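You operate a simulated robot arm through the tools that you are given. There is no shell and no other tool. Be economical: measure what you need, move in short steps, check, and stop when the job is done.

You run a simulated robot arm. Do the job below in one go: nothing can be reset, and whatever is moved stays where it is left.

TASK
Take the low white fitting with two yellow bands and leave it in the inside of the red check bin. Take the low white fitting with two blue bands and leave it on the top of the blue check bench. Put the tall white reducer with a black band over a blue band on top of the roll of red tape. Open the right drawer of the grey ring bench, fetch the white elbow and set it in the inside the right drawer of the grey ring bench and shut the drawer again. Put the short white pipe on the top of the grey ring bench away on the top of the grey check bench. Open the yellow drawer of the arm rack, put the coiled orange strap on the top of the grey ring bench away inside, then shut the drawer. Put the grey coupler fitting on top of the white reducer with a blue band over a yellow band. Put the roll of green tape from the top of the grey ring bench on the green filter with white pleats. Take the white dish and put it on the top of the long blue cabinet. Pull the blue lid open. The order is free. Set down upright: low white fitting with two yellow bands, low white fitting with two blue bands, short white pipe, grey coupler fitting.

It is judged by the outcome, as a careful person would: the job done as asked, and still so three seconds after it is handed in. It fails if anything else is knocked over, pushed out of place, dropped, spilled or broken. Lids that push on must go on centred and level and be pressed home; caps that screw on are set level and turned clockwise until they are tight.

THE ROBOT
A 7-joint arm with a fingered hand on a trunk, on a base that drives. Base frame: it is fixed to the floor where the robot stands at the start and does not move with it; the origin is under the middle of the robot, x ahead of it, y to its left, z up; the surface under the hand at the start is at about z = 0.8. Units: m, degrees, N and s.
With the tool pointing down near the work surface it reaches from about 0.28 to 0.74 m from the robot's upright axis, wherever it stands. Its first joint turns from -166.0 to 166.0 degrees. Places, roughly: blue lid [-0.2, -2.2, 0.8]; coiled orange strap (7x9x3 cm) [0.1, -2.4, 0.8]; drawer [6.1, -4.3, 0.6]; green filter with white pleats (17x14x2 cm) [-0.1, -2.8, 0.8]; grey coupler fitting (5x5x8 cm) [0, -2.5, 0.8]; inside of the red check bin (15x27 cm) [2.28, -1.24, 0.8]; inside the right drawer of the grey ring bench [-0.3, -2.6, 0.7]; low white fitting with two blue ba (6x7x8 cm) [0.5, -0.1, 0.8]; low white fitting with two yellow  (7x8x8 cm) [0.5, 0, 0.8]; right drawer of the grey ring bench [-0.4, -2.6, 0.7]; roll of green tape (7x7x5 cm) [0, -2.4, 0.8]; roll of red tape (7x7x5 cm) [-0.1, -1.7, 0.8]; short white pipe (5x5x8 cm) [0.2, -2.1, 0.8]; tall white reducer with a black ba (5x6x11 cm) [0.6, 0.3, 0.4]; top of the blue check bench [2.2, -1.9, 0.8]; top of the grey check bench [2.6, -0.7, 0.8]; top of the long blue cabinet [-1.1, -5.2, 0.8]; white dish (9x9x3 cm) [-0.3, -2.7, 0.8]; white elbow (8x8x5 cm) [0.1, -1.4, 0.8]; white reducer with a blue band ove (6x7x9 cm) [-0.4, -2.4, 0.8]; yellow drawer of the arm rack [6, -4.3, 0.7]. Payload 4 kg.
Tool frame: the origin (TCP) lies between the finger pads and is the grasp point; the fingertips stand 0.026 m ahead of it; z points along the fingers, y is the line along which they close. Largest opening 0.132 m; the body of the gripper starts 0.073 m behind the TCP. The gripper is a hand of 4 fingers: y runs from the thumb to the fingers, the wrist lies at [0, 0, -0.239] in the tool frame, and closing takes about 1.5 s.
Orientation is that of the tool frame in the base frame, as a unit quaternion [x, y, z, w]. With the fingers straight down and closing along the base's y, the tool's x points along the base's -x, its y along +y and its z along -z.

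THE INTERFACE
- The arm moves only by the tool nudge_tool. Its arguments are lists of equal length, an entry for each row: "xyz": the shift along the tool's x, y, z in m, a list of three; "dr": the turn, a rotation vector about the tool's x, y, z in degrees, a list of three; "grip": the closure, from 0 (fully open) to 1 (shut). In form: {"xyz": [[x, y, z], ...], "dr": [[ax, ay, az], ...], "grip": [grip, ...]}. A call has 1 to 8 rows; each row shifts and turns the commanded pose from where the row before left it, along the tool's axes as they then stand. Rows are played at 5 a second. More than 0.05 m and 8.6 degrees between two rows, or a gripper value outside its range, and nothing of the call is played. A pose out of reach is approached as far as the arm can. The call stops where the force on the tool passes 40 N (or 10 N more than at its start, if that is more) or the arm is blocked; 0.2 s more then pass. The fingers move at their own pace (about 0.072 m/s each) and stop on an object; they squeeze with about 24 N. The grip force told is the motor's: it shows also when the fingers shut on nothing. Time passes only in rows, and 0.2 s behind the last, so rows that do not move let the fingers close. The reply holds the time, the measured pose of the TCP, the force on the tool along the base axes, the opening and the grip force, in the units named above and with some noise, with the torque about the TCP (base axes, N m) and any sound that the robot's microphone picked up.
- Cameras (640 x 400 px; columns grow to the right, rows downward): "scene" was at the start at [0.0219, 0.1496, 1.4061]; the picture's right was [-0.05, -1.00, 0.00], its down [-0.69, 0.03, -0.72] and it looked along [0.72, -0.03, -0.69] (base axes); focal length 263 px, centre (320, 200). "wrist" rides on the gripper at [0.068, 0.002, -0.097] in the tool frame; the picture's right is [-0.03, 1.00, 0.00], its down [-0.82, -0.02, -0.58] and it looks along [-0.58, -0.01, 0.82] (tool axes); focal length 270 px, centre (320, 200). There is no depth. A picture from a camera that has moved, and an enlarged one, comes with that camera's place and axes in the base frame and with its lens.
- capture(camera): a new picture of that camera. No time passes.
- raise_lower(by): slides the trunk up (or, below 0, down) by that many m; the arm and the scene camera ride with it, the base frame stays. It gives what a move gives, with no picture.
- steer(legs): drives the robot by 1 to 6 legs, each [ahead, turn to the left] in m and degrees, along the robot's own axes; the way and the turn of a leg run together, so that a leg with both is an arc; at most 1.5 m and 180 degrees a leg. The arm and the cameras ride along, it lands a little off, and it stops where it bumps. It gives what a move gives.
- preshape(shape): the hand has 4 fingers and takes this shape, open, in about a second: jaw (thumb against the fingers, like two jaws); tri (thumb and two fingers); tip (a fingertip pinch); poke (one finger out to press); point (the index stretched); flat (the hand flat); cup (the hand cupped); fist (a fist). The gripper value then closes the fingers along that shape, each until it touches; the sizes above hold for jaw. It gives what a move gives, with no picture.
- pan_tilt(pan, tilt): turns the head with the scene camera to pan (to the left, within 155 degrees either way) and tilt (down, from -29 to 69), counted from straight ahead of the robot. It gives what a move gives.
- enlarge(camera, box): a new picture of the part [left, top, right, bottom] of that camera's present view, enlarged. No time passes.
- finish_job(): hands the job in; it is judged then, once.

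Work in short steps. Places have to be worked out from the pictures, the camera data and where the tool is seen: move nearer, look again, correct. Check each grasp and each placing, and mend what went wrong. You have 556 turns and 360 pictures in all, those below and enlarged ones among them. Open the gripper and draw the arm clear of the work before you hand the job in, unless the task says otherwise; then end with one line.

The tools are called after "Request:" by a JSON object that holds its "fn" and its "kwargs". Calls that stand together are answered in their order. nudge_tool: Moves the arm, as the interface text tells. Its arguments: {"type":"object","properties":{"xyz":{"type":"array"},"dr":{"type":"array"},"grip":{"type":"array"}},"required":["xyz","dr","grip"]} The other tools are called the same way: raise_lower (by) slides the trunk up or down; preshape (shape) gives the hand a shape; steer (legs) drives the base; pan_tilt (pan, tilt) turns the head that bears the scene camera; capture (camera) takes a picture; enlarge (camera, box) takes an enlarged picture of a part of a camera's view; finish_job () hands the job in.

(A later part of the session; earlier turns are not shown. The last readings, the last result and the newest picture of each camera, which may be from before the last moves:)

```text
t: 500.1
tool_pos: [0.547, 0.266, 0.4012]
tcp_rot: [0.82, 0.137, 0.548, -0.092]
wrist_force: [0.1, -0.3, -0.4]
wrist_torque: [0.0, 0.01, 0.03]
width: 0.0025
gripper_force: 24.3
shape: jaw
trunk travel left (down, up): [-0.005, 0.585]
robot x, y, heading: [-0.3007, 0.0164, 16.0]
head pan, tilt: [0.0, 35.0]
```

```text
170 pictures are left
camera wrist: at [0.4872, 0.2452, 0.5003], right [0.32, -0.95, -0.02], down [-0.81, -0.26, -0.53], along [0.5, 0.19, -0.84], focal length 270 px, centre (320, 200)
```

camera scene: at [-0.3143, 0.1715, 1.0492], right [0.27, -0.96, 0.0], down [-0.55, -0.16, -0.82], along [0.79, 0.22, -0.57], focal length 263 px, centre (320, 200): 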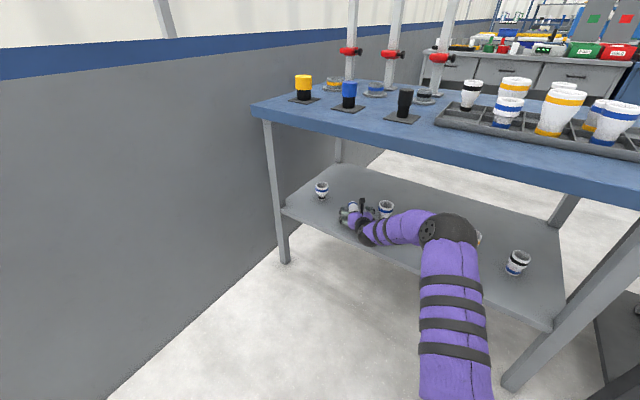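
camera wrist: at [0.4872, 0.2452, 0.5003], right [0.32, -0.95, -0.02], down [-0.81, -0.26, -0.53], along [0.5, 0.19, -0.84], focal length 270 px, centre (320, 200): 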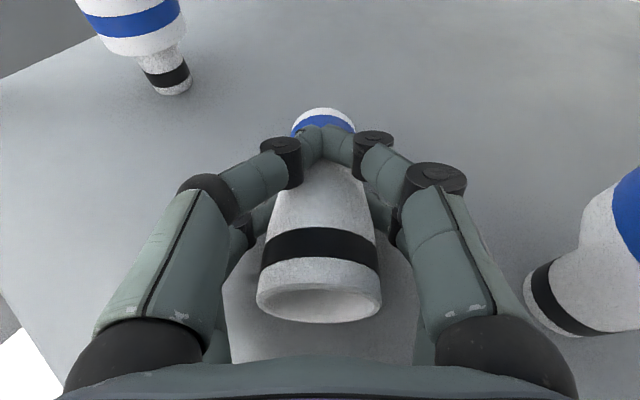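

Lower pair grips the sides, upper pair is closed over it. Lift carefully 3 cm.

Request:
{"fn": "nudge_tool", "kwargs": {"xyz": [[0.009, 0, -0.004], [0.009, 0, -0.004], [0.009, 0, -0.004]], "dr": [[0, 0, 0], [0, 0, 0], [0, 0, 0]], "grip": [1, 1, 1]}}

Request:
{"fn": "capture", "kwargs": {"camera": "wrist"}}

Request:
{"fn": "enlarge", "kwargs": {"camera": "scene", "box": [280, 160, 460, 280]}}

```text
t: 500.9
tool_pos: [0.545, 0.2655, 0.4296]
tcp_rot: [0.819, 0.138, 0.549, -0.092]
wrist_force: [0.8, 0.1, -1.3]
wrist_torque: [0.03, 0.02, -0.02]
width: 0.0026
gripper_force: 24.1
shape: jaw
trunk travel left (down, up): [-0.005, 0.585]
robot x, y, heading: [-0.3001, 0.013, 15.9]
head pan, tilt: [0.0, 35.0]
```

```text
169 pictures are left
camera wrist: at [0.4857, 0.2443, 0.5287], right [0.32, -0.95, -0.02], down [-0.8, -0.26, -0.54], along [0.5, 0.19, -0.84], focal length 270 px, centre (320, 200)
```

wrist: 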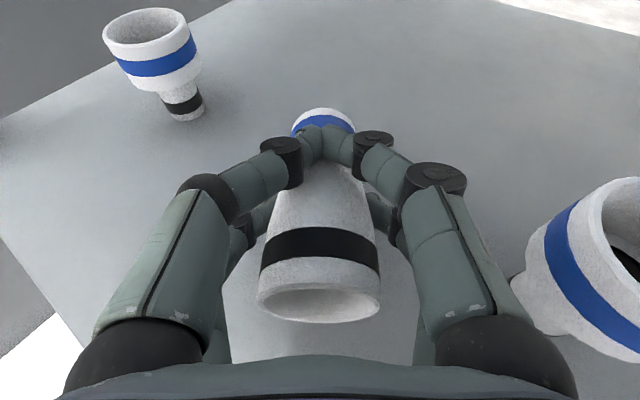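

```text
3.33 times, centred on (370, 220) of scene
camera zoom: at [-0.3141, 0.1716, 1.0492], right [0.27, -0.96, 0.0], down [-0.55, -0.16, -0.82], along [0.79, 0.22, -0.57], focal length 877 px, centre (153, 133)
```

zoom: 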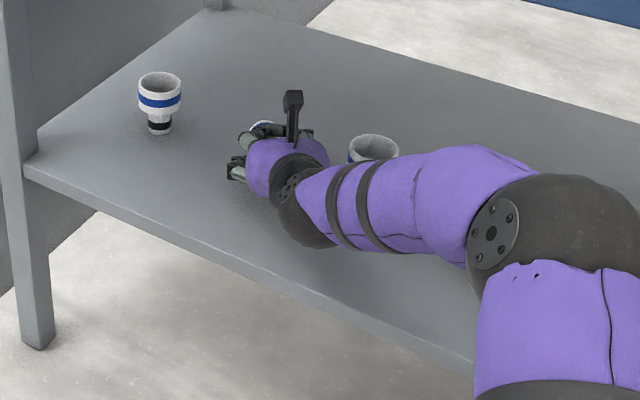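

It's lifted with the hand. Raise a bit more and retract out of the shelf.

Request:
{"fn": "nudge_tool", "kwargs": {"xyz": [[0.014, 0, -0.0055], [0.014, 0, -0.0055], [-0.013, 0, -0.032], [-0.013, 0, -0.032], [-0.013, 0, -0.032], [-0.013, 0, -0.032], [-0.013, 0, -0.032], [-0.013, 0, -0.032]], "dr": [[0, 0, 0], [0, 0, 0], [0, 0, 0], [0, 0, 0], [0, 0, 0], [0, 0, 0], [0, 0, 0], [0, 0, 0]], "grip": [1, 1, 1, 1, 1, 1, 1, 1]}}

Request:
{"fn": "capture", "kwargs": {"camera": "wrist"}}

Request:
{"fn": "capture", "kwargs": {"camera": "scene"}}

```text
t: 502.7
tool_pos: [0.3512, 0.1989, 0.4593]
tcp_rot: [0.819, 0.138, 0.549, -0.093]
wrist_force: [-0.7, -0.3, -1.5]
wrist_torque: [0.0, 0.04, 0.01]
width: 0.0027
gripper_force: 24.1
shape: jaw
trunk travel left (down, up): [-0.005, 0.585]
robot x, y, heading: [-0.2988, 0.0129, 15.7]
head pan, tilt: [0.0, 35.0]
```

```text
167 pictures are left
camera wrist: at [0.2911, 0.1771, 0.5597], right [0.32, -0.95, -0.02], down [-0.8, -0.26, -0.54], along [0.5, 0.19, -0.84], focal length 270 px, centre (320, 200)
```

wrist: 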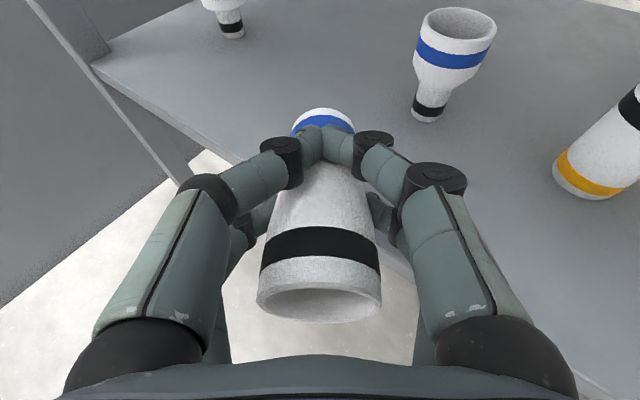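

```text
166 pictures are left
camera scene: at [-0.3141, 0.1716, 1.0492], right [0.27, -0.96, 0.0], down [-0.55, -0.16, -0.82], along [0.79, 0.22, -0.57], focal length 263 px, centre (320, 200)
```

scene: 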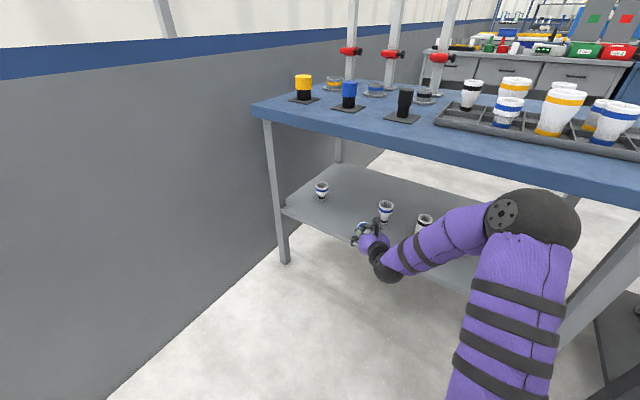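

Out of the shelf. Drive back, raise the trunk, and turn the hand to point down so the reducer stands upright in it.

Request:
{"fn": "steer", "kwargs": {"legs": [[-0.5, 0]]}}

Request:
{"fn": "raise_lower", "kwargs": {"by": 0.5}}

Request:
{"fn": "nudge_tool", "kwargs": {"xyz": [[0, 0, 0], [0, 0, 0], [0, 0, 0], [0, 0, 0], [0, 0, 0], [0, 0, 0], [0, 0, 0], [0, 0, 0]], "dr": [[0, -8.2, 0], [0, -8.2, 0], [0, -8.2, 0], [0, -8.2, 0], [0, -8.2, 0], [0, -8.2, 0], [0, -8.2, 0], [0, -8.2, 0]], "grip": [1, 1, 1, 1, 1, 1, 1, 1]}}

Request:
{"fn": "capture", "kwargs": {"camera": "wrist"}}

Request:
{"fn": "capture", "kwargs": {"camera": "scene"}}

```text
t: 505.6
tool_pos: [-0.1241, 0.0678, 0.4589]
tcp_rot: [0.819, 0.14, 0.548, -0.094]
wrist_force: [0.1, -0.4, -1.3]
wrist_torque: [0.01, 0.04, -0.01]
width: 0.0024
gripper_force: 23.8
shape: jaw
trunk travel left (down, up): [-0.005, 0.585]
robot x, y, heading: [-0.7738, -0.118, 16.0]
head pan, tilt: [0.0, 35.0]
```

```text
refused: 0.5 is not a number from -0.4 to 0.4
```

```text
t: 507.4
tool_pos: [-0.1244, 0.0669, 0.4599]
tcp_rot: [0.986, 0.168, 0.017, -0.003]
wrist_force: [0.0, 0.2, -1.0]
wrist_torque: [0.02, -0.02, 0.0]
width: 0.0024
gripper_force: 23.8
shape: jaw
trunk travel left (down, up): [-0.005, 0.585]
robot x, y, heading: [-0.7724, -0.1201, 16.2]
head pan, tilt: [0.0, 35.0]
```

```text
165 pictures are left
camera wrist: at [-0.0625, 0.088, 0.5587], right [0.31, -0.95, 0.0], down [-0.79, -0.26, 0.55], along [-0.52, -0.17, -0.84], focal length 270 px, centre (320, 200)
```

wrist: 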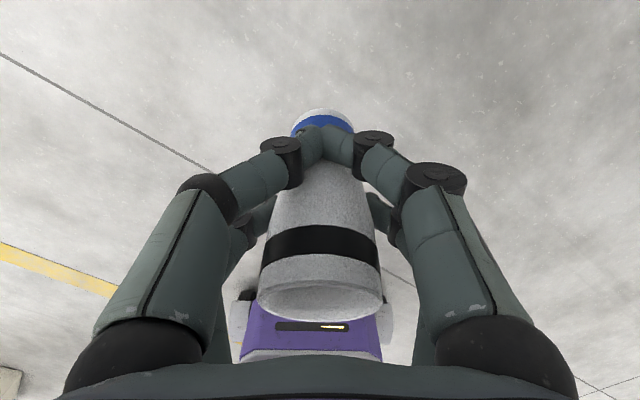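

```text
164 pictures are left
camera scene: at [-0.7893, 0.036, 1.0492], right [0.28, -0.96, 0.0], down [-0.55, -0.16, -0.82], along [0.79, 0.23, -0.57], focal length 263 px, centre (320, 200)
```

scene: 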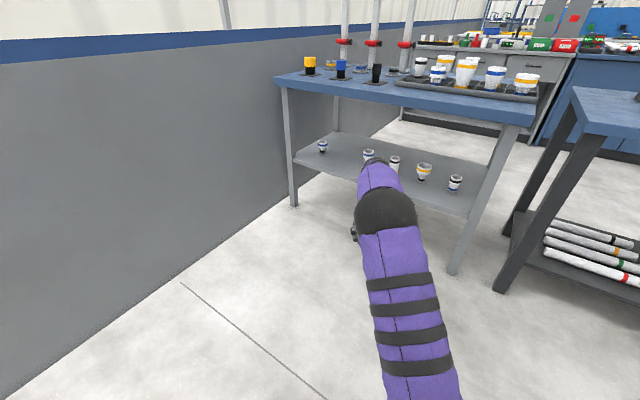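

Raise the trunk in two steps and drive to the red tape.

Request:
{"fn": "raise_lower", "kwargs": {"by": 0.4}}

Request:
{"fn": "raise_lower", "kwargs": {"by": 0.15}}

Request:
{"fn": "nudge_tool", "kwargs": {"xyz": [[0, 0, -0.03], [0, 0, -0.03]], "dr": [[0, -2, 0], [0, 0, 0]], "grip": [1, 1]}}

Request:
{"fn": "steer", "kwargs": {"legs": [[0, -118], [1.35, 0], [0, 88], [0.3, 0]]}}

Request:
{"fn": "pan_tilt", "kwargs": {"pan": 0, "tilt": 45}}

Request:
{"fn": "capture", "kwargs": {"camera": "scene"}}

Request:
{"fn": "capture", "kwargs": {"camera": "wrist"}}

```text
t: 511.3
tool_pos: [-0.124, 0.0675, 0.8597]
tcp_rot: [0.985, 0.17, 0.017, -0.003]
wrist_force: [0.2, -0.3, -0.3]
wrist_torque: [-0.02, -0.01, 0.0]
width: 0.0025
gripper_force: 23.6
shape: jaw
trunk travel left (down, up): [-0.405, 0.185]
robot x, y, heading: [-0.7726, -0.1167, 15.9]
head pan, tilt: [0.0, 35.0]
```

```text
t: 513.0
tool_pos: [-0.1243, 0.0678, 1.0087]
tcp_rot: [0.985, 0.169, 0.017, -0.003]
wrist_force: [0.2, -0.1, -1.6]
wrist_torque: [-0.06, -0.02, 0.02]
width: 0.0026
gripper_force: 24.2
shape: jaw
trunk travel left (down, up): [-0.555, 0.035]
robot x, y, heading: [-0.7788, -0.122, 16.1]
head pan, tilt: [0.0, 35.0]
```

```text
t: 513.6
tool_pos: [-0.1244, 0.0667, 1.0707]
tcp_rot: [0.986, 0.168, 0.0, -0.001]
wrist_force: [0.4, 0.3, -0.7]
wrist_torque: [0.03, 0.01, 0.04]
width: 0.0025
gripper_force: 24.0
shape: jaw
trunk travel left (down, up): [-0.555, 0.035]
robot x, y, heading: [-0.7744, -0.1191, 15.9]
head pan, tilt: [0.0, 35.0]
```

```text
t: 531.7
tool_pos: [-0.2054, -1.7399, 1.0693]
tcp_rot: [0.991, -0.134, 0.001, 0.0]
wrist_force: [0.0, 0.3, -1.3]
wrist_torque: [0.01, 0.04, -0.04]
width: 0.0024
gripper_force: 23.2
shape: jaw
trunk travel left (down, up): [-0.555, 0.035]
robot x, y, heading: [-0.8434, -1.5261, -18.6]
head pan, tilt: [0.0, 35.0]
```

```text
t: 532.4
tool_pos: [-0.2051, -1.7405, 1.0706]
tcp_rot: [0.991, -0.133, 0.0, 0.0]
wrist_force: [0.0, 0.1, -0.3]
wrist_torque: [-0.02, 0.0, 0.04]
width: 0.0024
gripper_force: 24.1
shape: jaw
trunk travel left (down, up): [-0.555, 0.035]
robot x, y, heading: [-0.843, -1.5249, -19.0]
head pan, tilt: [0.0, 45.0]
```

```text
163 pictures are left
camera scene: at [-0.7744, -1.3845, 1.5844], right [-0.32, -0.95, 0.0], down [-0.67, 0.23, -0.71], along [0.67, -0.23, -0.71], focal length 263 px, centre (320, 200)
```

scene: 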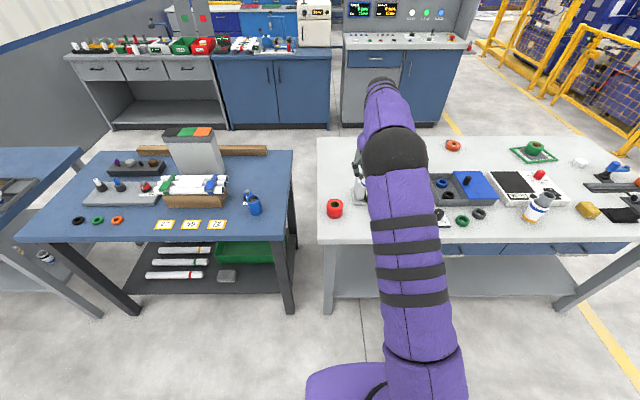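

```text
162 pictures are left
camera wrist: at [-0.1397, -1.759, 1.167], right [-0.29, -0.96, 0.0], down [-0.78, 0.24, 0.58], along [-0.55, 0.17, -0.82], focal length 270 px, centre (320, 200)
```

wrist: 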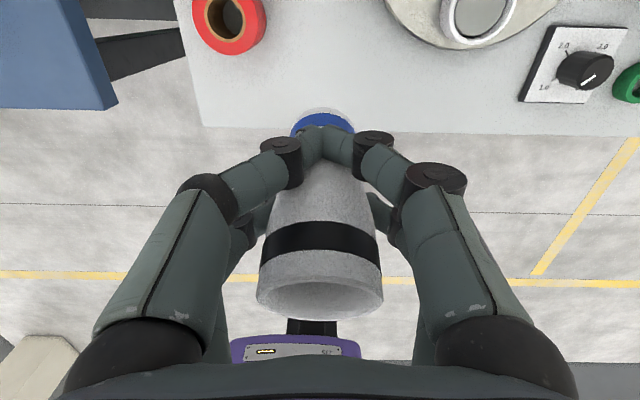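

Tape centre at ~[-0.125,-1.672]. Shift the hand left first (staying clear of the press), then drive 0.1 m closer.

Request:
{"fn": "nudge_tool", "kwargs": {"xyz": [[-0.018, -0.045, 0], [-0.02, -0.045, 0]], "dr": [[0, 0, 0], [0, 0, 0]], "grip": [1, 1]}}

Request:
{"fn": "steer", "kwargs": {"legs": [[0.1, 0]]}}

Request:
{"fn": "nudge_tool", "kwargs": {"xyz": [[0, 0, 0.04], [0, 0, 0.03]], "dr": [[0, 0, 0], [0, 0, 0]], "grip": [1, 1]}}

Request:
{"fn": "capture", "kwargs": {"camera": "wrist"}}

Request:
{"fn": "capture", "kwargs": {"camera": "scene"}}

```text
t: 533.0
tool_pos: [-0.2203, -1.6406, 1.072]
tcp_rot: [0.991, -0.133, 0.001, 0.0]
wrist_force: [0.5, 0.1, -1.9]
wrist_torque: [-0.01, 0.0, 0.03]
width: 0.0022
gripper_force: 23.9
shape: jaw
trunk travel left (down, up): [-0.555, 0.035]
robot x, y, heading: [-0.8449, -1.5246, -18.9]
head pan, tilt: [0.0, 45.0]
```

```text
t: 534.2
tool_pos: [-0.1237, -1.6731, 1.0711]
tcp_rot: [0.991, -0.132, 0.0, 0.0]
wrist_force: [-0.7, -0.1, -2.0]
wrist_torque: [-0.01, 0.01, 0.01]
width: 0.0025
gripper_force: 23.8
shape: jaw
trunk travel left (down, up): [-0.555, 0.035]
robot x, y, heading: [-0.7491, -1.5524, -18.5]
head pan, tilt: [0.0, 45.0]
```

```text
t: 534.8
tool_pos: [-0.1248, -1.6726, 1.0001]
tcp_rot: [0.991, -0.133, 0.0, 0.0]
wrist_force: [-0.4, -0.4, -1.4]
wrist_torque: [0.0, -0.01, -0.01]
width: 0.0026
gripper_force: 23.9
shape: jaw
trunk travel left (down, up): [-0.555, 0.035]
robot x, y, heading: [-0.7504, -1.5578, -18.7]
head pan, tilt: [0.0, 45.0]
```

```text
161 pictures are left
camera wrist: at [-0.0583, -1.6915, 1.0969], right [-0.29, -0.96, 0.0], down [-0.78, 0.24, 0.58], along [-0.55, 0.17, -0.82], focal length 270 px, centre (320, 200)
```

wrist: 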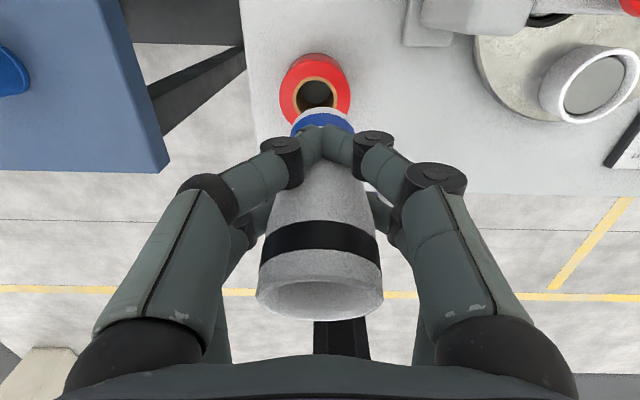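

```text
160 pictures are left
camera scene: at [-0.6792, -1.4167, 1.5844], right [-0.32, -0.95, 0.0], down [-0.67, 0.23, -0.71], along [0.67, -0.23, -0.71], focal length 263 px, centre (320, 200)
```

scene: 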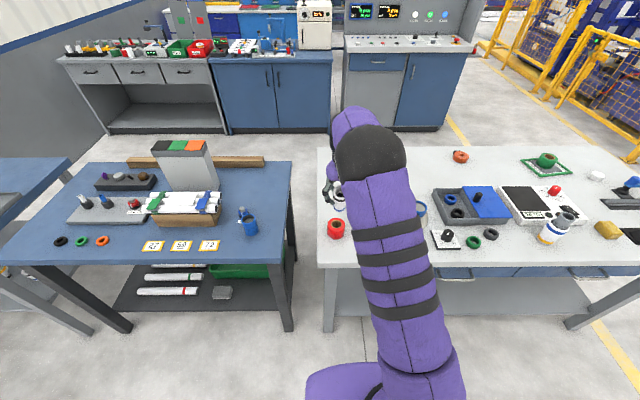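

Request:
{"fn": "enlarge", "kwargs": {"camera": "wrist", "box": [240, 30, 400, 150]}}

Request:
{"fn": "enlarge", "kwargs": {"camera": "scene", "box": [305, 150, 375, 250]}}

```text
3.33 times, centred on (320, 90) of wrist
camera zoom: at [-0.0583, -1.6915, 1.0969], right [-0.29, -0.96, 0.0], down [-0.78, 0.24, 0.58], along [-0.55, 0.17, -0.82], focal length 901 px, centre (320, 567)
```

zoom: 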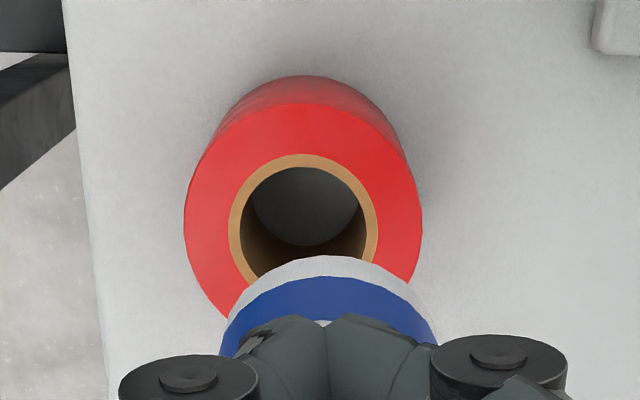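

```text
4.00 times, centred on (340, 200) of scene
camera zoom: at [-0.6792, -1.4167, 1.5844], right [-0.32, -0.95, 0.0], down [-0.67, 0.23, -0.71], along [0.67, -0.23, -0.71], focal length 1052 px, centre (240, 200)
```

zoom: 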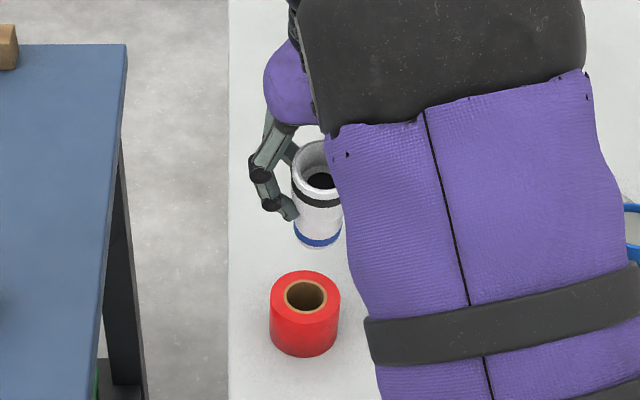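

The reducer hangs tilted ~13° (bottom away from me). Shift, then tilt the hand −13° to make it vertical, and re-inspect.

Request:
{"fn": "nudge_tool", "kwargs": {"xyz": [[0.0335, -0.005, -0.01], [0, 0, 0], [0, 0, 0]], "dr": [[0, 0, 0], [0, -6.5, 0], [0, -6.5, 0]], "grip": [1, 1, 1]}}

Request:
{"fn": "enlarge", "kwargs": {"camera": "wrist", "box": [240, 30, 400, 150]}}

Request:
{"fn": "enlarge", "kwargs": {"camera": "scene", "box": [305, 150, 375, 250]}}

```text
t: 535.6
tool_pos: [-0.0891, -1.6777, 1.0104]
tcp_rot: [0.985, -0.133, -0.112, -0.015]
wrist_force: [-0.8, 0.2, -0.1]
wrist_torque: [0.0, -0.07, -0.02]
width: 0.0024
gripper_force: 24.1
shape: jaw
trunk travel left (down, up): [-0.555, 0.035]
robot x, y, heading: [-0.7473, -1.5569, -18.8]
head pan, tilt: [0.0, 45.0]
```

```text
3.33 times, centred on (320, 90) of wrist
camera zoom: at [-0.0052, -1.7018, 1.0894], right [-0.29, -0.96, 0.01], down [-0.64, 0.19, 0.75], along [-0.72, 0.21, -0.66], focal length 901 px, centre (320, 567)
```

zoom: 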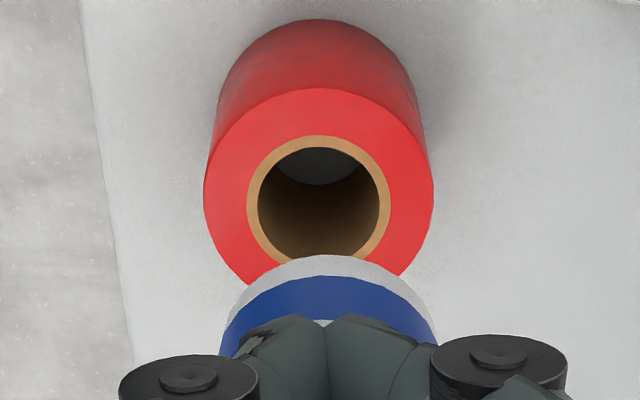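

```text
4.00 times, centred on (340, 200) of scene
camera zoom: at [-0.6794, -1.4168, 1.5844], right [-0.32, -0.95, 0.0], down [-0.67, 0.23, -0.71], along [0.67, -0.23, -0.71], focal length 1052 px, centre (240, 200)
```

zoom: 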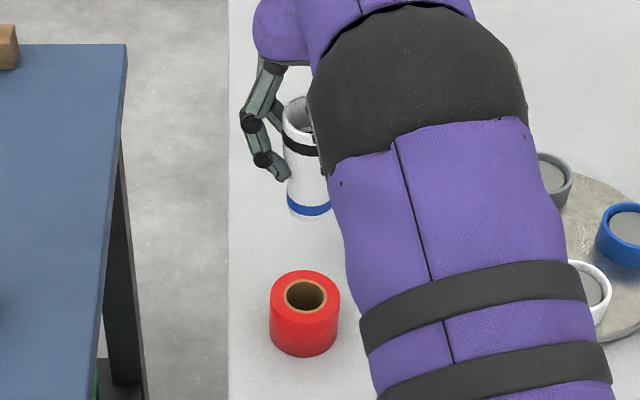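

Combining both views, the reducer is vertical with its bottom at ~[-0.1045,-1.6755,0.945], tape at [-0.121,-1.670]. Move 1.7 cm back and lower 6 cm.

Request:
{"fn": "nudge_tool", "kwargs": {"xyz": [[-0.017, 0, 0], [0.0045, 0, 0.0195], [0.0045, 0, 0.0195], [0.0045, 0, 0.0195]], "dr": [[0, 0, 0], [0, 0, 0], [0, 0, 0], [0, 0, 0]], "grip": [1, 1, 1, 1]}}

Request:
{"fn": "enlarge", "kwargs": {"camera": "wrist", "box": [240, 30, 400, 150]}}

Request:
{"fn": "enlarge", "kwargs": {"camera": "scene", "box": [305, 150, 375, 250]}}

```text
t: 536.6
tool_pos: [-0.1058, -1.6733, 0.9532]
tcp_rot: [0.985, -0.132, -0.112, -0.015]
wrist_force: [-1.1, -0.2, -0.3]
wrist_torque: [-0.02, 0.0, 0.03]
width: 0.0024
gripper_force: 23.6
shape: jaw
trunk travel left (down, up): [-0.555, 0.035]
robot x, y, heading: [-0.7517, -1.555, -18.9]
head pan, tilt: [0.0, 45.0]
```

```text
3.33 times, centred on (320, 90) of wrist
camera zoom: at [-0.0202, -1.6982, 1.0327], right [-0.29, -0.96, 0.01], down [-0.64, 0.2, 0.75], along [-0.72, 0.21, -0.67], focal length 901 px, centre (320, 567)
```

zoom: 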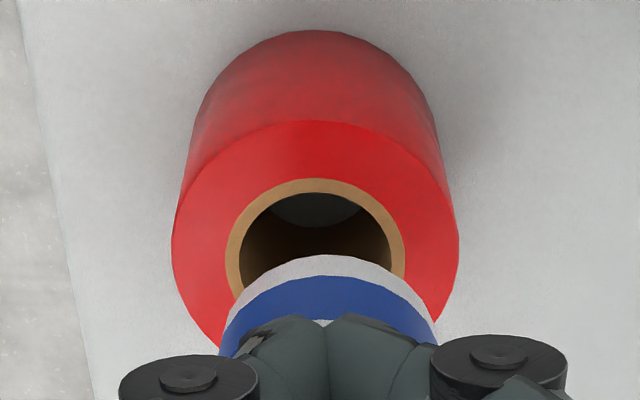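

```text
4.00 times, centred on (340, 200) of scene
camera zoom: at [-0.6795, -1.4167, 1.5844], right [-0.32, -0.95, 0.0], down [-0.67, 0.23, -0.71], along [0.67, -0.23, -0.71], focal length 1052 px, centre (240, 200)
```

zoom: 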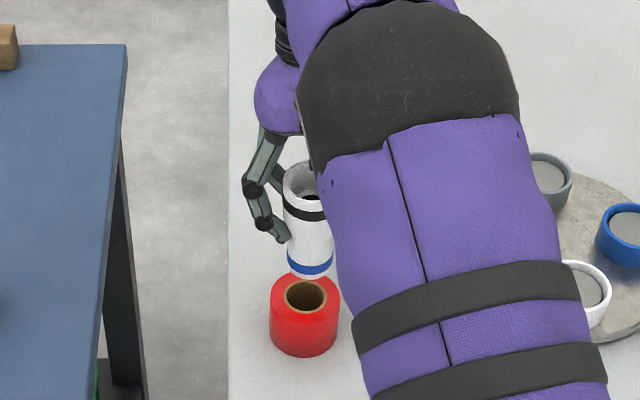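

Aligned within ~2–3 mm. Lower with a 2.5 mm left correction until contact.

Request:
{"fn": "nudge_tool", "kwargs": {"xyz": [[0.0028, -0.0025, 0.0125], [0.0028, 0, 0.0125], [0.0013, 0, 0.006], [0.001, 0, 0.0045]], "dr": [[0, 0, 0], [0, 0, 0], [0, 0, 0], [0, 0, 0]], "grip": [1, 1, 1, 1]}}

Request:
{"fn": "enlarge", "kwargs": {"camera": "wrist", "box": [240, 30, 400, 150]}}

Request:
{"fn": "enlarge", "kwargs": {"camera": "scene", "box": [305, 150, 375, 250]}}

```text
t: 537.6
tool_pos: [-0.1055, -1.6698, 0.9185]
tcp_rot: [0.985, -0.133, -0.112, -0.015]
wrist_force: [0.0, 0.2, -2.0]
wrist_torque: [-0.02, -0.03, -0.03]
width: 0.0024
gripper_force: 23.9
shape: jaw
trunk travel left (down, up): [-0.555, 0.035]
robot x, y, heading: [-0.747, -1.5552, -18.8]
head pan, tilt: [0.0, 45.0]
```

```text
3.33 times, centred on (320, 90) of wrist
camera zoom: at [-0.0206, -1.6954, 0.9974], right [-0.29, -0.96, 0.01], down [-0.64, 0.2, 0.75], along [-0.72, 0.21, -0.67], focal length 901 px, centre (320, 567)
```

zoom: 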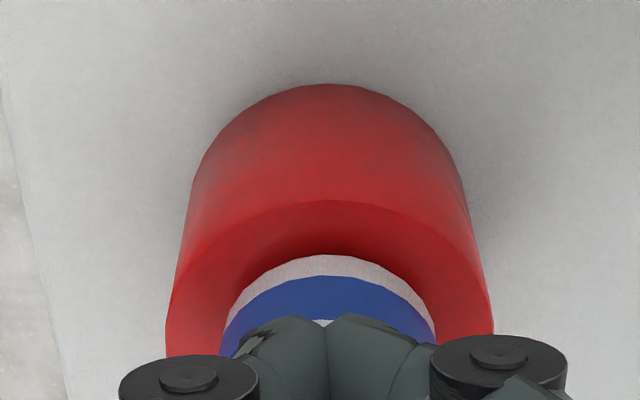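

```text
4.00 times, centred on (340, 200) of scene
camera zoom: at [-0.6796, -1.4167, 1.5844], right [-0.32, -0.95, 0.0], down [-0.67, 0.23, -0.71], along [0.67, -0.23, -0.71], focal length 1052 px, centre (240, 200)
```

zoom: 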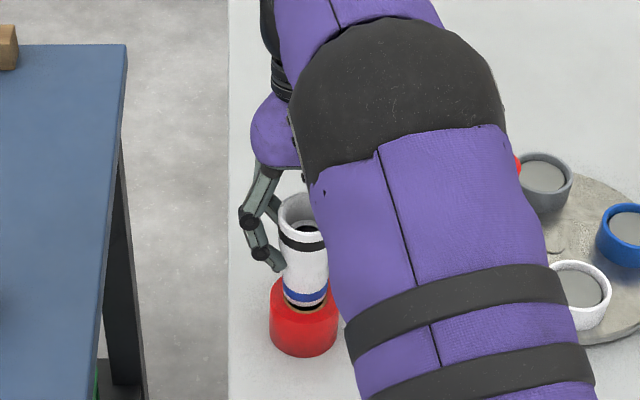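

Centred on the tape. Lower in 3 mm steps to contact.

Request:
{"fn": "nudge_tool", "kwargs": {"xyz": [[0.0007, 0, 0.003], [0.0007, 0, 0.003]], "dr": [[0, 0, 0], [0, 0, 0]], "grip": [1, 1]}}

Request:
{"fn": "enlarge", "kwargs": {"camera": "scene", "box": [315, 190, 345, 245]}}

```text
t: 538.2
tool_pos: [-0.1061, -1.6723, 0.9139]
tcp_rot: [0.985, -0.132, -0.11, -0.015]
wrist_force: [1.0, -1.4, 12.7]
wrist_torque: [0.07, 0.22, 0.0]
width: 0.0028
gripper_force: 23.9
shape: jaw
trunk travel left (down, up): [-0.555, 0.035]
robot x, y, heading: [-0.7508, -1.5562, -18.9]
head pan, tilt: [0.0, 45.0]
```

```text
7.27 times, centred on (330, 218) of scene
camera zoom: at [-0.6806, -1.4166, 1.5847], right [-0.32, -0.95, 0.0], down [-0.67, 0.23, -0.71], along [0.67, -0.23, -0.71], focal length 1914 px, centre (247, 73)
```

zoom: 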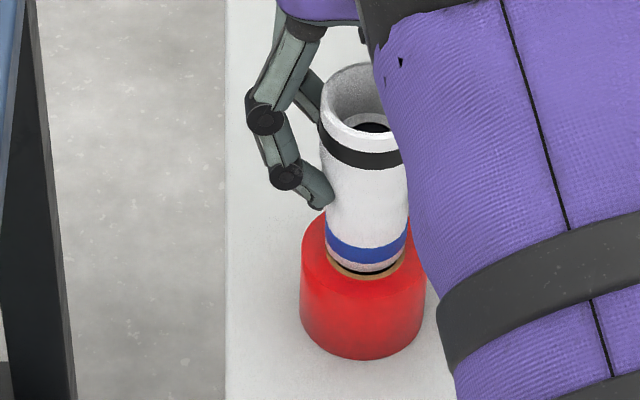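

In contact but ~5 mm too far away from me. Lift 4 mm, shift back 5 mm, lower again.

Request:
{"fn": "nudge_tool", "kwargs": {"xyz": [[-0.001, 0, -0.006], [-0.005, 0.001, 0.0015], [0.001, 0, 0.003], [0.0005, 0, 0.002]], "dr": [[0, 0, 0], [0, 0, 0], [0, 0, 0], [0, 0, 0]], "grip": [1, 1, 1, 1]}}

Request:
{"fn": "enlarge", "kwargs": {"camera": "scene", "box": [315, 190, 345, 245]}}

```text
t: 539.2
tool_pos: [-0.1094, -1.6708, 0.9153]
tcp_rot: [0.985, -0.133, -0.111, -0.015]
wrist_force: [0.8, -0.9, 8.3]
wrist_torque: [0.07, 0.18, 0.01]
width: 0.0029
gripper_force: 24.5
shape: jaw
trunk travel left (down, up): [-0.555, 0.035]
robot x, y, heading: [-0.7515, -1.5515, -18.7]
head pan, tilt: [0.0, 45.0]
```

```text
7.27 times, centred on (330, 218) of scene
camera zoom: at [-0.6803, -1.4166, 1.5846], right [-0.32, -0.95, 0.0], down [-0.67, 0.23, -0.71], along [0.67, -0.23, -0.71], focal length 1914 px, centre (247, 73)
```

zoom: 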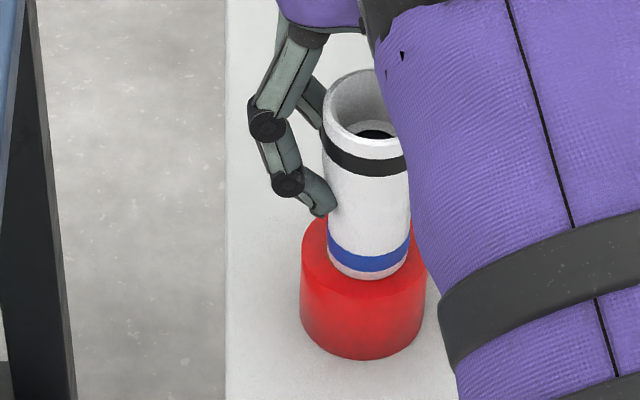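

Hole covered, nearly vertical. Ease the pressure and open slowly.

Request:
{"fn": "nudge_tool", "kwargs": {"xyz": [[-0.0003, 0, -0.0015], [0, 0, 0], [0, 0, 0]], "dr": [[0, 0, 0], [0, 0, 0], [0, 0, 0]], "grip": [0.97, 0.9, 0.85]}}

Request:
{"fn": "enlarge", "kwargs": {"camera": "scene", "box": [315, 190, 345, 245]}}

Request:
{"fn": "capture", "kwargs": {"camera": "wrist"}}

```text
t: 540.0
tool_pos: [-0.1103, -1.6711, 0.9142]
tcp_rot: [0.985, -0.132, -0.113, -0.016]
wrist_force: [-0.1, -0.8, 2.2]
wrist_torque: [-0.02, 0.08, 0.0]
width: 0.0215
gripper_force: 0.1
shape: jaw
trunk travel left (down, up): [-0.555, 0.035]
robot x, y, heading: [-0.7508, -1.5541, -18.6]
head pan, tilt: [0.0, 45.0]
```

```text
7.27 times, centred on (330, 218) of scene
camera zoom: at [-0.68, -1.4167, 1.5843], right [-0.32, -0.95, 0.0], down [-0.67, 0.23, -0.71], along [0.67, -0.23, -0.71], focal length 1914 px, centre (247, 73)
```

zoom: 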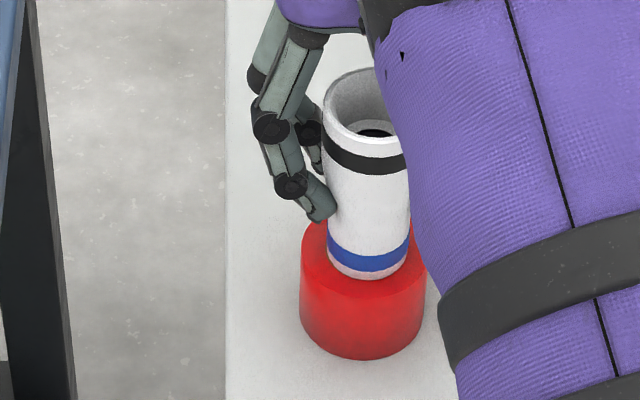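

```text
148 pictures are left
camera wrist: at [-0.0259, -1.6954, 0.9927], right [-0.29, -0.96, 0.01], down [-0.64, 0.2, 0.75], along [-0.72, 0.21, -0.67], focal length 270 px, centre (320, 200)
```

wrist: 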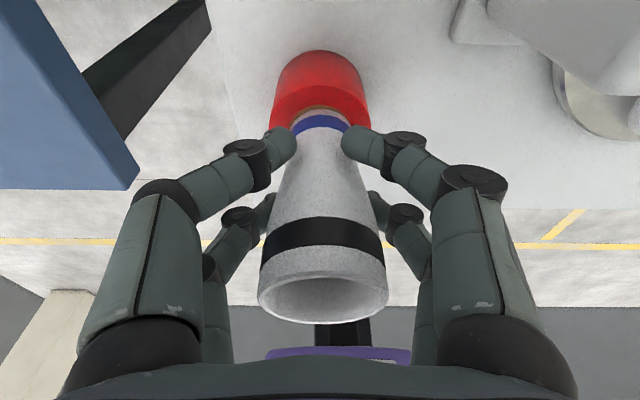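

Standing on its own. Open wider and withdraw along the hand axis.

Request:
{"fn": "nudge_tool", "kwargs": {"xyz": [[0, 0, 0], [0, 0, 0], [0, 0, 0], [0, 0, -0.02], [0, 0, -0.03], [0, 0, -0.04], [0, 0, -0.05]], "dr": [[0, 0, 0], [0, 0, 0], [0, 0, 0], [0, 0, 0], [0, 0, 0], [0, 0, 0], [0, 0, 0]], "grip": [0.7, 0.5, 0.35, 0.25, 0.25, 0.25, 0.25]}}

Request:
{"fn": "capture", "kwargs": {"camera": "wrist"}}

Request:
{"fn": "enlarge", "kwargs": {"camera": "scene", "box": [305, 150, 375, 250]}}

```text
t: 541.6
tool_pos: [-0.08, -1.6792, 1.0522]
tcp_rot: [0.985, -0.132, -0.112, -0.015]
wrist_force: [-0.3, -0.6, 0.1]
wrist_torque: [0.0, -0.03, 0.01]
width: 0.0987
gripper_force: 0.0
shape: jaw
trunk travel left (down, up): [-0.555, 0.035]
robot x, y, heading: [-0.7454, -1.5559, -18.6]
head pan, tilt: [0.0, 45.0]
```

```text
147 pictures are left
camera wrist: at [0.0055, -1.7038, 1.1311], right [-0.29, -0.96, 0.01], down [-0.64, 0.2, 0.75], along [-0.72, 0.21, -0.66], focal length 270 px, centre (320, 200)
```

wrist: 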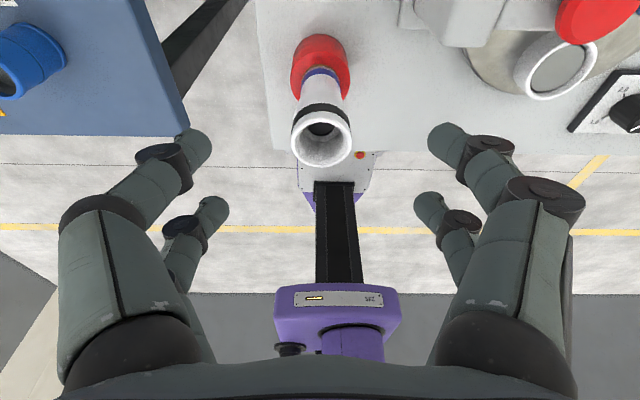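

```text
4.00 times, centred on (340, 200) of scene
camera zoom: at [-0.6792, -1.417, 1.5843], right [-0.32, -0.95, 0.0], down [-0.67, 0.23, -0.71], along [0.67, -0.23, -0.71], focal length 1052 px, centre (240, 200)
```

zoom: 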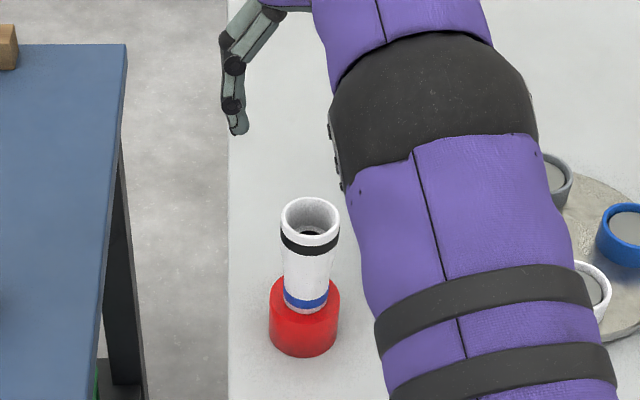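

Reducer stands on the red tape. Now the blue-banded fitting: level the hand and drive back to bench A.

Request:
{"fn": "nudge_tool", "kwargs": {"xyz": [[0, 0, -0.02], [0, 0, -0.02]], "dr": [[0, 6.5, 0], [0, 6.5, 0]], "grip": [0.25, 0.25]}}

Request:
{"fn": "steer", "kwargs": {"legs": [[-0.3, 0], [0, 97.7], [1.48, 0], [0, -79], [0.72, 0]]}}

Request:
{"fn": "capture", "kwargs": {"camera": "scene"}}

Request:
{"fn": "capture", "kwargs": {"camera": "wrist"}}

```text
t: 542.2
tool_pos: [-0.0733, -1.6808, 1.0912]
tcp_rot: [0.991, -0.133, 0.002, 0.0]
wrist_force: [-0.3, -1.1, -1.0]
wrist_torque: [0.0, -0.03, -0.02]
width: 0.0984
gripper_force: 0.1
shape: jaw
trunk travel left (down, up): [-0.555, 0.035]
robot x, y, heading: [-0.752, -1.5573, -18.7]
head pan, tilt: [0.0, 45.0]
```

```text
t: 562.9
tool_pos: [0.7284, -0.0385, 1.0902]
tcp_rot: [1.0, -0.006, 0.001, 0.0]
wrist_force: [0.7, 0.3, -0.7]
wrist_torque: [-0.02, -0.01, 0.01]
width: 0.0987
gripper_force: 0.1
shape: jaw
trunk travel left (down, up): [-0.555, 0.035]
robot x, y, heading: [0.0442, -0.0904, -4.3]
head pan, tilt: [0.0, 45.0]
```

```text
145 pictures are left
camera scene: at [0.0741, 0.0645, 1.5843], right [-0.07, -1.0, 0.0], down [-0.71, 0.05, -0.71], along [0.7, -0.05, -0.71], focal length 263 px, centre (320, 200)
```

scene: 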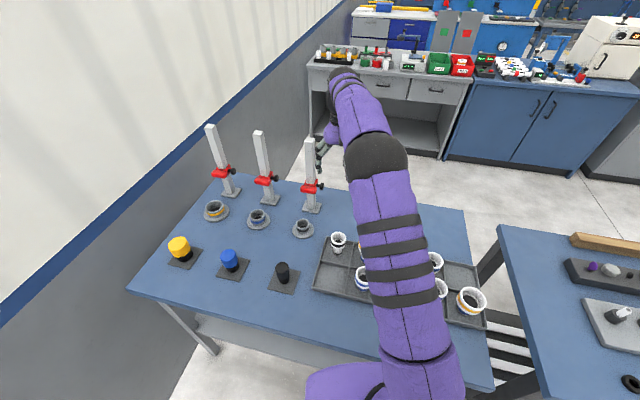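

```text
144 pictures are left
camera wrist: at [0.7966, -0.0406, 1.1868], right [-0.04, -1.0, 0.0], down [-0.82, 0.03, 0.58], along [-0.58, 0.02, -0.82], focal length 270 px, centre (320, 200)
```

wrist: 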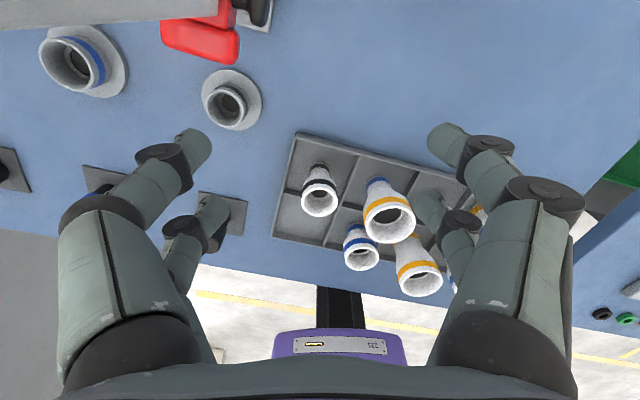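

Move the hand above the blue-banded fitting (~[0.467,-0.096]) and turn to the tray diagonal.

Request:
{"fn": "nudge_tool", "kwargs": {"xyz": [[-0.0437, 0.0112, 0], [-0.0437, 0.0112, 0], [-0.0437, 0.0112, 0], [-0.0437, 0.0112, 0], [-0.0437, 0.0112, 0], [-0.0437, 0.0112, 0]], "dr": [[0, 0, 0], [0, 0, 0], [0, 0, 0], [0, 0, 0], [0, 0, 0], [0, 0, 0]], "grip": [0.25, 0.25, 0.25, 0.25, 0.25, 0.25]}}

Request:
{"fn": "nudge_tool", "kwargs": {"xyz": [[0, 0, 0.02], [0, 0, 0.02], [0, 0, 0.02], [0, 0, 0.02], [0, 0, 0.02]], "dr": [[0, 0, -7.8], [0, 0, -7.8], [0, 0, -7.8], [0, 0, -7.8], [0, 0, 0]], "grip": [0.25, 0.25, 0.25, 0.25, 0.25]}}

Request:
{"fn": "capture", "kwargs": {"camera": "wrist"}}

```text
t: 564.3
tool_pos: [0.4657, -0.1031, 1.0904]
tcp_rot: [1.0, -0.006, 0.001, 0.0]
wrist_force: [-1.1, 0.8, 0.2]
wrist_torque: [-0.01, 0.02, -0.01]
width: 0.0987
gripper_force: 0.1
shape: jaw
trunk travel left (down, up): [-0.555, 0.035]
robot x, y, heading: [0.0415, -0.0847, -3.9]
head pan, tilt: [0.0, 45.0]
```

```text
t: 565.5
tool_pos: [0.4653, -0.1044, 0.9891]
tcp_rot: [0.965, 0.264, 0.002, -0.001]
wrist_force: [0.1, -0.1, 0.2]
wrist_torque: [0.04, -0.03, -0.03]
width: 0.099
gripper_force: 0.2
shape: jaw
trunk travel left (down, up): [-0.555, 0.035]
robot x, y, heading: [0.0453, -0.0902, -4.1]
head pan, tilt: [0.0, 45.0]
```

```text
143 pictures are left
camera wrist: at [0.5254, -0.0692, 1.0863], right [0.49, -0.87, 0.0], down [-0.71, -0.4, 0.58], along [-0.5, -0.28, -0.82], focal length 270 px, centre (320, 200)
```

wrist: 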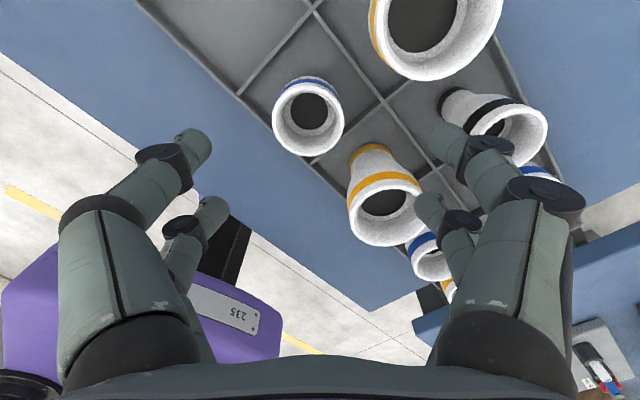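

The diagonal is too tight between neighbours; closing front-to-back is better. Rotate another 45°.

Request:
{"fn": "nudge_tool", "kwargs": {"xyz": [[0, 0, 0], [0, 0, 0], [0, 0, 0], [0, 0, 0], [0, 0, 0], [0, 0, 0]], "dr": [[0, 0, -7.5], [0, 0, -7.5], [0, 0, -7.5], [0, 0, -7.5], [0, 0, -7.5], [0, 0, -7.5]], "grip": [0.3, 0.35, 0.38, 0.38, 0.38, 0.38]}}

Request:
{"fn": "capture", "kwargs": {"camera": "wrist"}}

```text
t: 566.9
tool_pos: [0.4655, -0.1027, 0.9905]
tcp_rot: [0.79, 0.613, 0.0, 0.0]
wrist_force: [0.1, -0.2, -0.1]
wrist_torque: [-0.02, -0.01, -0.01]
width: 0.0824
gripper_force: 0.1
shape: jaw
trunk travel left (down, up): [-0.555, 0.035]
robot x, y, heading: [0.0433, -0.0861, -4.2]
head pan, tilt: [0.0, 45.0]
```

```text
142 pictures are left
camera wrist: at [0.4838, -0.0356, 1.0868], right [0.96, -0.27, 0.0], down [-0.22, -0.79, 0.58], along [-0.16, -0.56, -0.82], focal length 270 px, centre (320, 200)
```

wrist: 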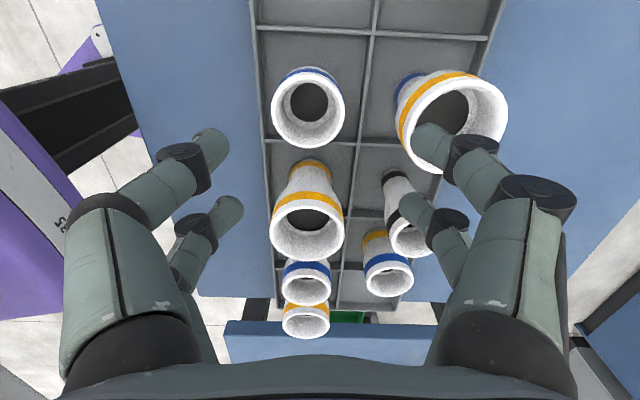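

Centred view; neighbour gap fits. Correct position, narrow the opening and descend to z≈0.883.

Request:
{"fn": "nudge_tool", "kwargs": {"xyz": [[0.0104, -0.009, 0.02], [0, 0, 0.03], [0, 0, 0.02]], "dr": [[0, 0, 0], [0, 0, 0], [0, 0, 0]], "grip": [0.43, 0.43, 0.43]}}

Request:
{"fn": "capture", "kwargs": {"camera": "wrist"}}

```text
t: 567.7
tool_pos: [0.4586, -0.0914, 0.9195]
tcp_rot: [0.79, 0.613, 0.0, 0.0]
wrist_force: [-0.2, -0.7, -0.2]
wrist_torque: [0.01, -0.03, -0.01]
width: 0.0755
gripper_force: 0.1
shape: jaw
trunk travel left (down, up): [-0.555, 0.035]
robot x, y, heading: [0.0431, -0.0866, -3.8]
head pan, tilt: [0.0, 45.0]
```

```text
141 pictures are left
camera wrist: at [0.4774, -0.0243, 1.0165], right [0.96, -0.28, 0.0], down [-0.23, -0.79, 0.58], along [-0.16, -0.56, -0.82], focal length 270 px, centre (320, 200)
```

wrist: 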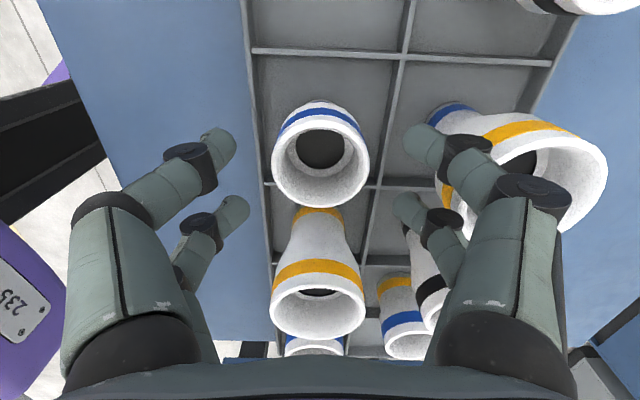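

Request:
{"fn": "nudge_tool", "kwargs": {"xyz": [[0.006, 0, 0.016], [0, 0, 0.02], [0, 0, 0], [0, 0, 0], [0, 0, 0], [0, 0, 0]], "dr": [[0, 0, 0], [0, 0, 0], [0, 0, 0], [0, 0, 0], [0, 0, 0], [0, 0, 0]], "grip": [0.43, 0.43, 0.6, 0.7, 0.8, 0.8]}}

Request:
{"fn": "capture", "kwargs": {"camera": "wrist"}}

```text
t: 569.1
tool_pos: [0.4593, -0.0845, 0.8843]
tcp_rot: [0.791, 0.612, 0.001, 0.0]
wrist_force: [0.2, -0.1, 5.5]
wrist_torque: [-0.13, 0.01, -0.03]
width: 0.0326
gripper_force: 0.0
shape: jaw
trunk travel left (down, up): [-0.555, 0.035]
robot x, y, heading: [0.0406, -0.0862, -4.0]
head pan, tilt: [0.0, 45.0]
```

```text
140 pictures are left
camera wrist: at [0.4782, -0.018, 0.9807], right [0.96, -0.27, 0.0], down [-0.23, -0.79, 0.58], along [-0.16, -0.56, -0.82], focal length 270 px, centre (320, 200)
```

wrist: 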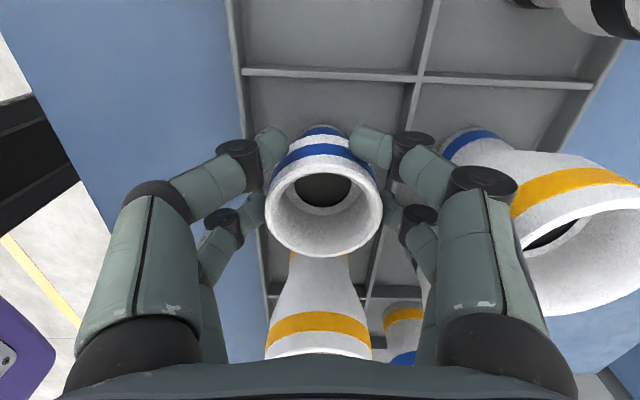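

Slight upward force (5.5 N); finish the grip and lift a little, checking the neighbours.

Request:
{"fn": "nudge_tool", "kwargs": {"xyz": [[0, 0, -0.003], [0, 0, 0], [0, 0, 0], [0, 0, 0]], "dr": [[0, 0, 0], [0, 0, 0], [0, 0, 0], [0, 0, 0]], "grip": [0.85, 0.9, 0.9, 0.9]}}

Request:
{"fn": "capture", "kwargs": {"camera": "wrist"}}

Request:
{"fn": "capture", "kwargs": {"camera": "scene"}}

```text
t: 570.1
tool_pos: [0.4597, -0.0835, 0.8868]
tcp_rot: [0.791, 0.612, 0.0, 0.0]
wrist_force: [-0.3, 0.4, -0.2]
wrist_torque: [0.0, 0.03, 0.0]
width: 0.0188
gripper_force: 0.1
shape: jaw
trunk travel left (down, up): [-0.555, 0.035]
robot x, y, heading: [0.0425, -0.0882, -4.1]
head pan, tilt: [0.0, 45.0]
```

```text
139 pictures are left
camera wrist: at [0.4788, -0.0179, 0.9838], right [0.96, -0.27, 0.0], down [-0.22, -0.79, 0.58], along [-0.16, -0.56, -0.82], focal length 270 px, centre (320, 200)
```

wrist: 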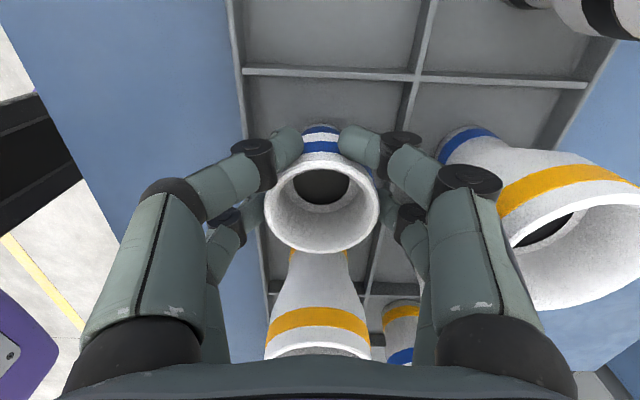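

```text
138 pictures are left
camera scene: at [0.0739, 0.0645, 1.5844], right [-0.07, -1.0, 0.0], down [-0.71, 0.05, -0.71], along [0.71, -0.05, -0.71], focal length 263 px, centre (320, 200)
```

scene: 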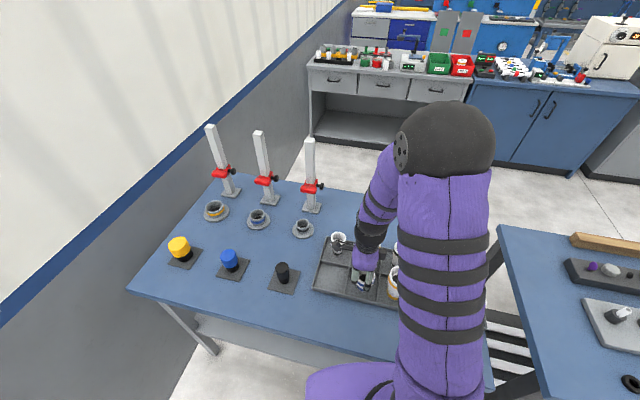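

No squeeze yet; close fully.

Request:
{"fn": "nudge_tool", "kwargs": {"xyz": [[0, 0, 0], [0, 0, 0], [0, 0, 0]], "dr": [[0, 0, 0], [0, 0, 0], [0, 0, 0]], "grip": [0.95, 1, 1]}}

Request:
{"fn": "capture", "kwargs": {"camera": "wrist"}}

```text
t: 570.9
tool_pos: [0.4598, -0.0843, 0.8873]
tcp_rot: [0.79, 0.613, 0.0, 0.0]
wrist_force: [0.3, -0.9, -0.7]
wrist_torque: [-0.02, 0.0, 0.0]
width: 0.0164
gripper_force: 23.6
shape: jaw
trunk travel left (down, up): [-0.555, 0.035]
robot x, y, heading: [0.0437, -0.0889, -4.2]
head pan, tilt: [0.0, 45.0]
```

```text
137 pictures are left
camera wrist: at [0.4788, -0.018, 0.9838], right [0.96, -0.27, 0.0], down [-0.22, -0.79, 0.58], along [-0.16, -0.56, -0.82], focal length 270 px, centre (320, 200)
```

wrist: 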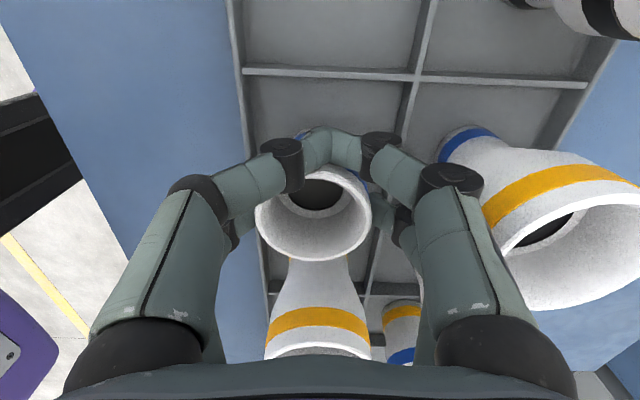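

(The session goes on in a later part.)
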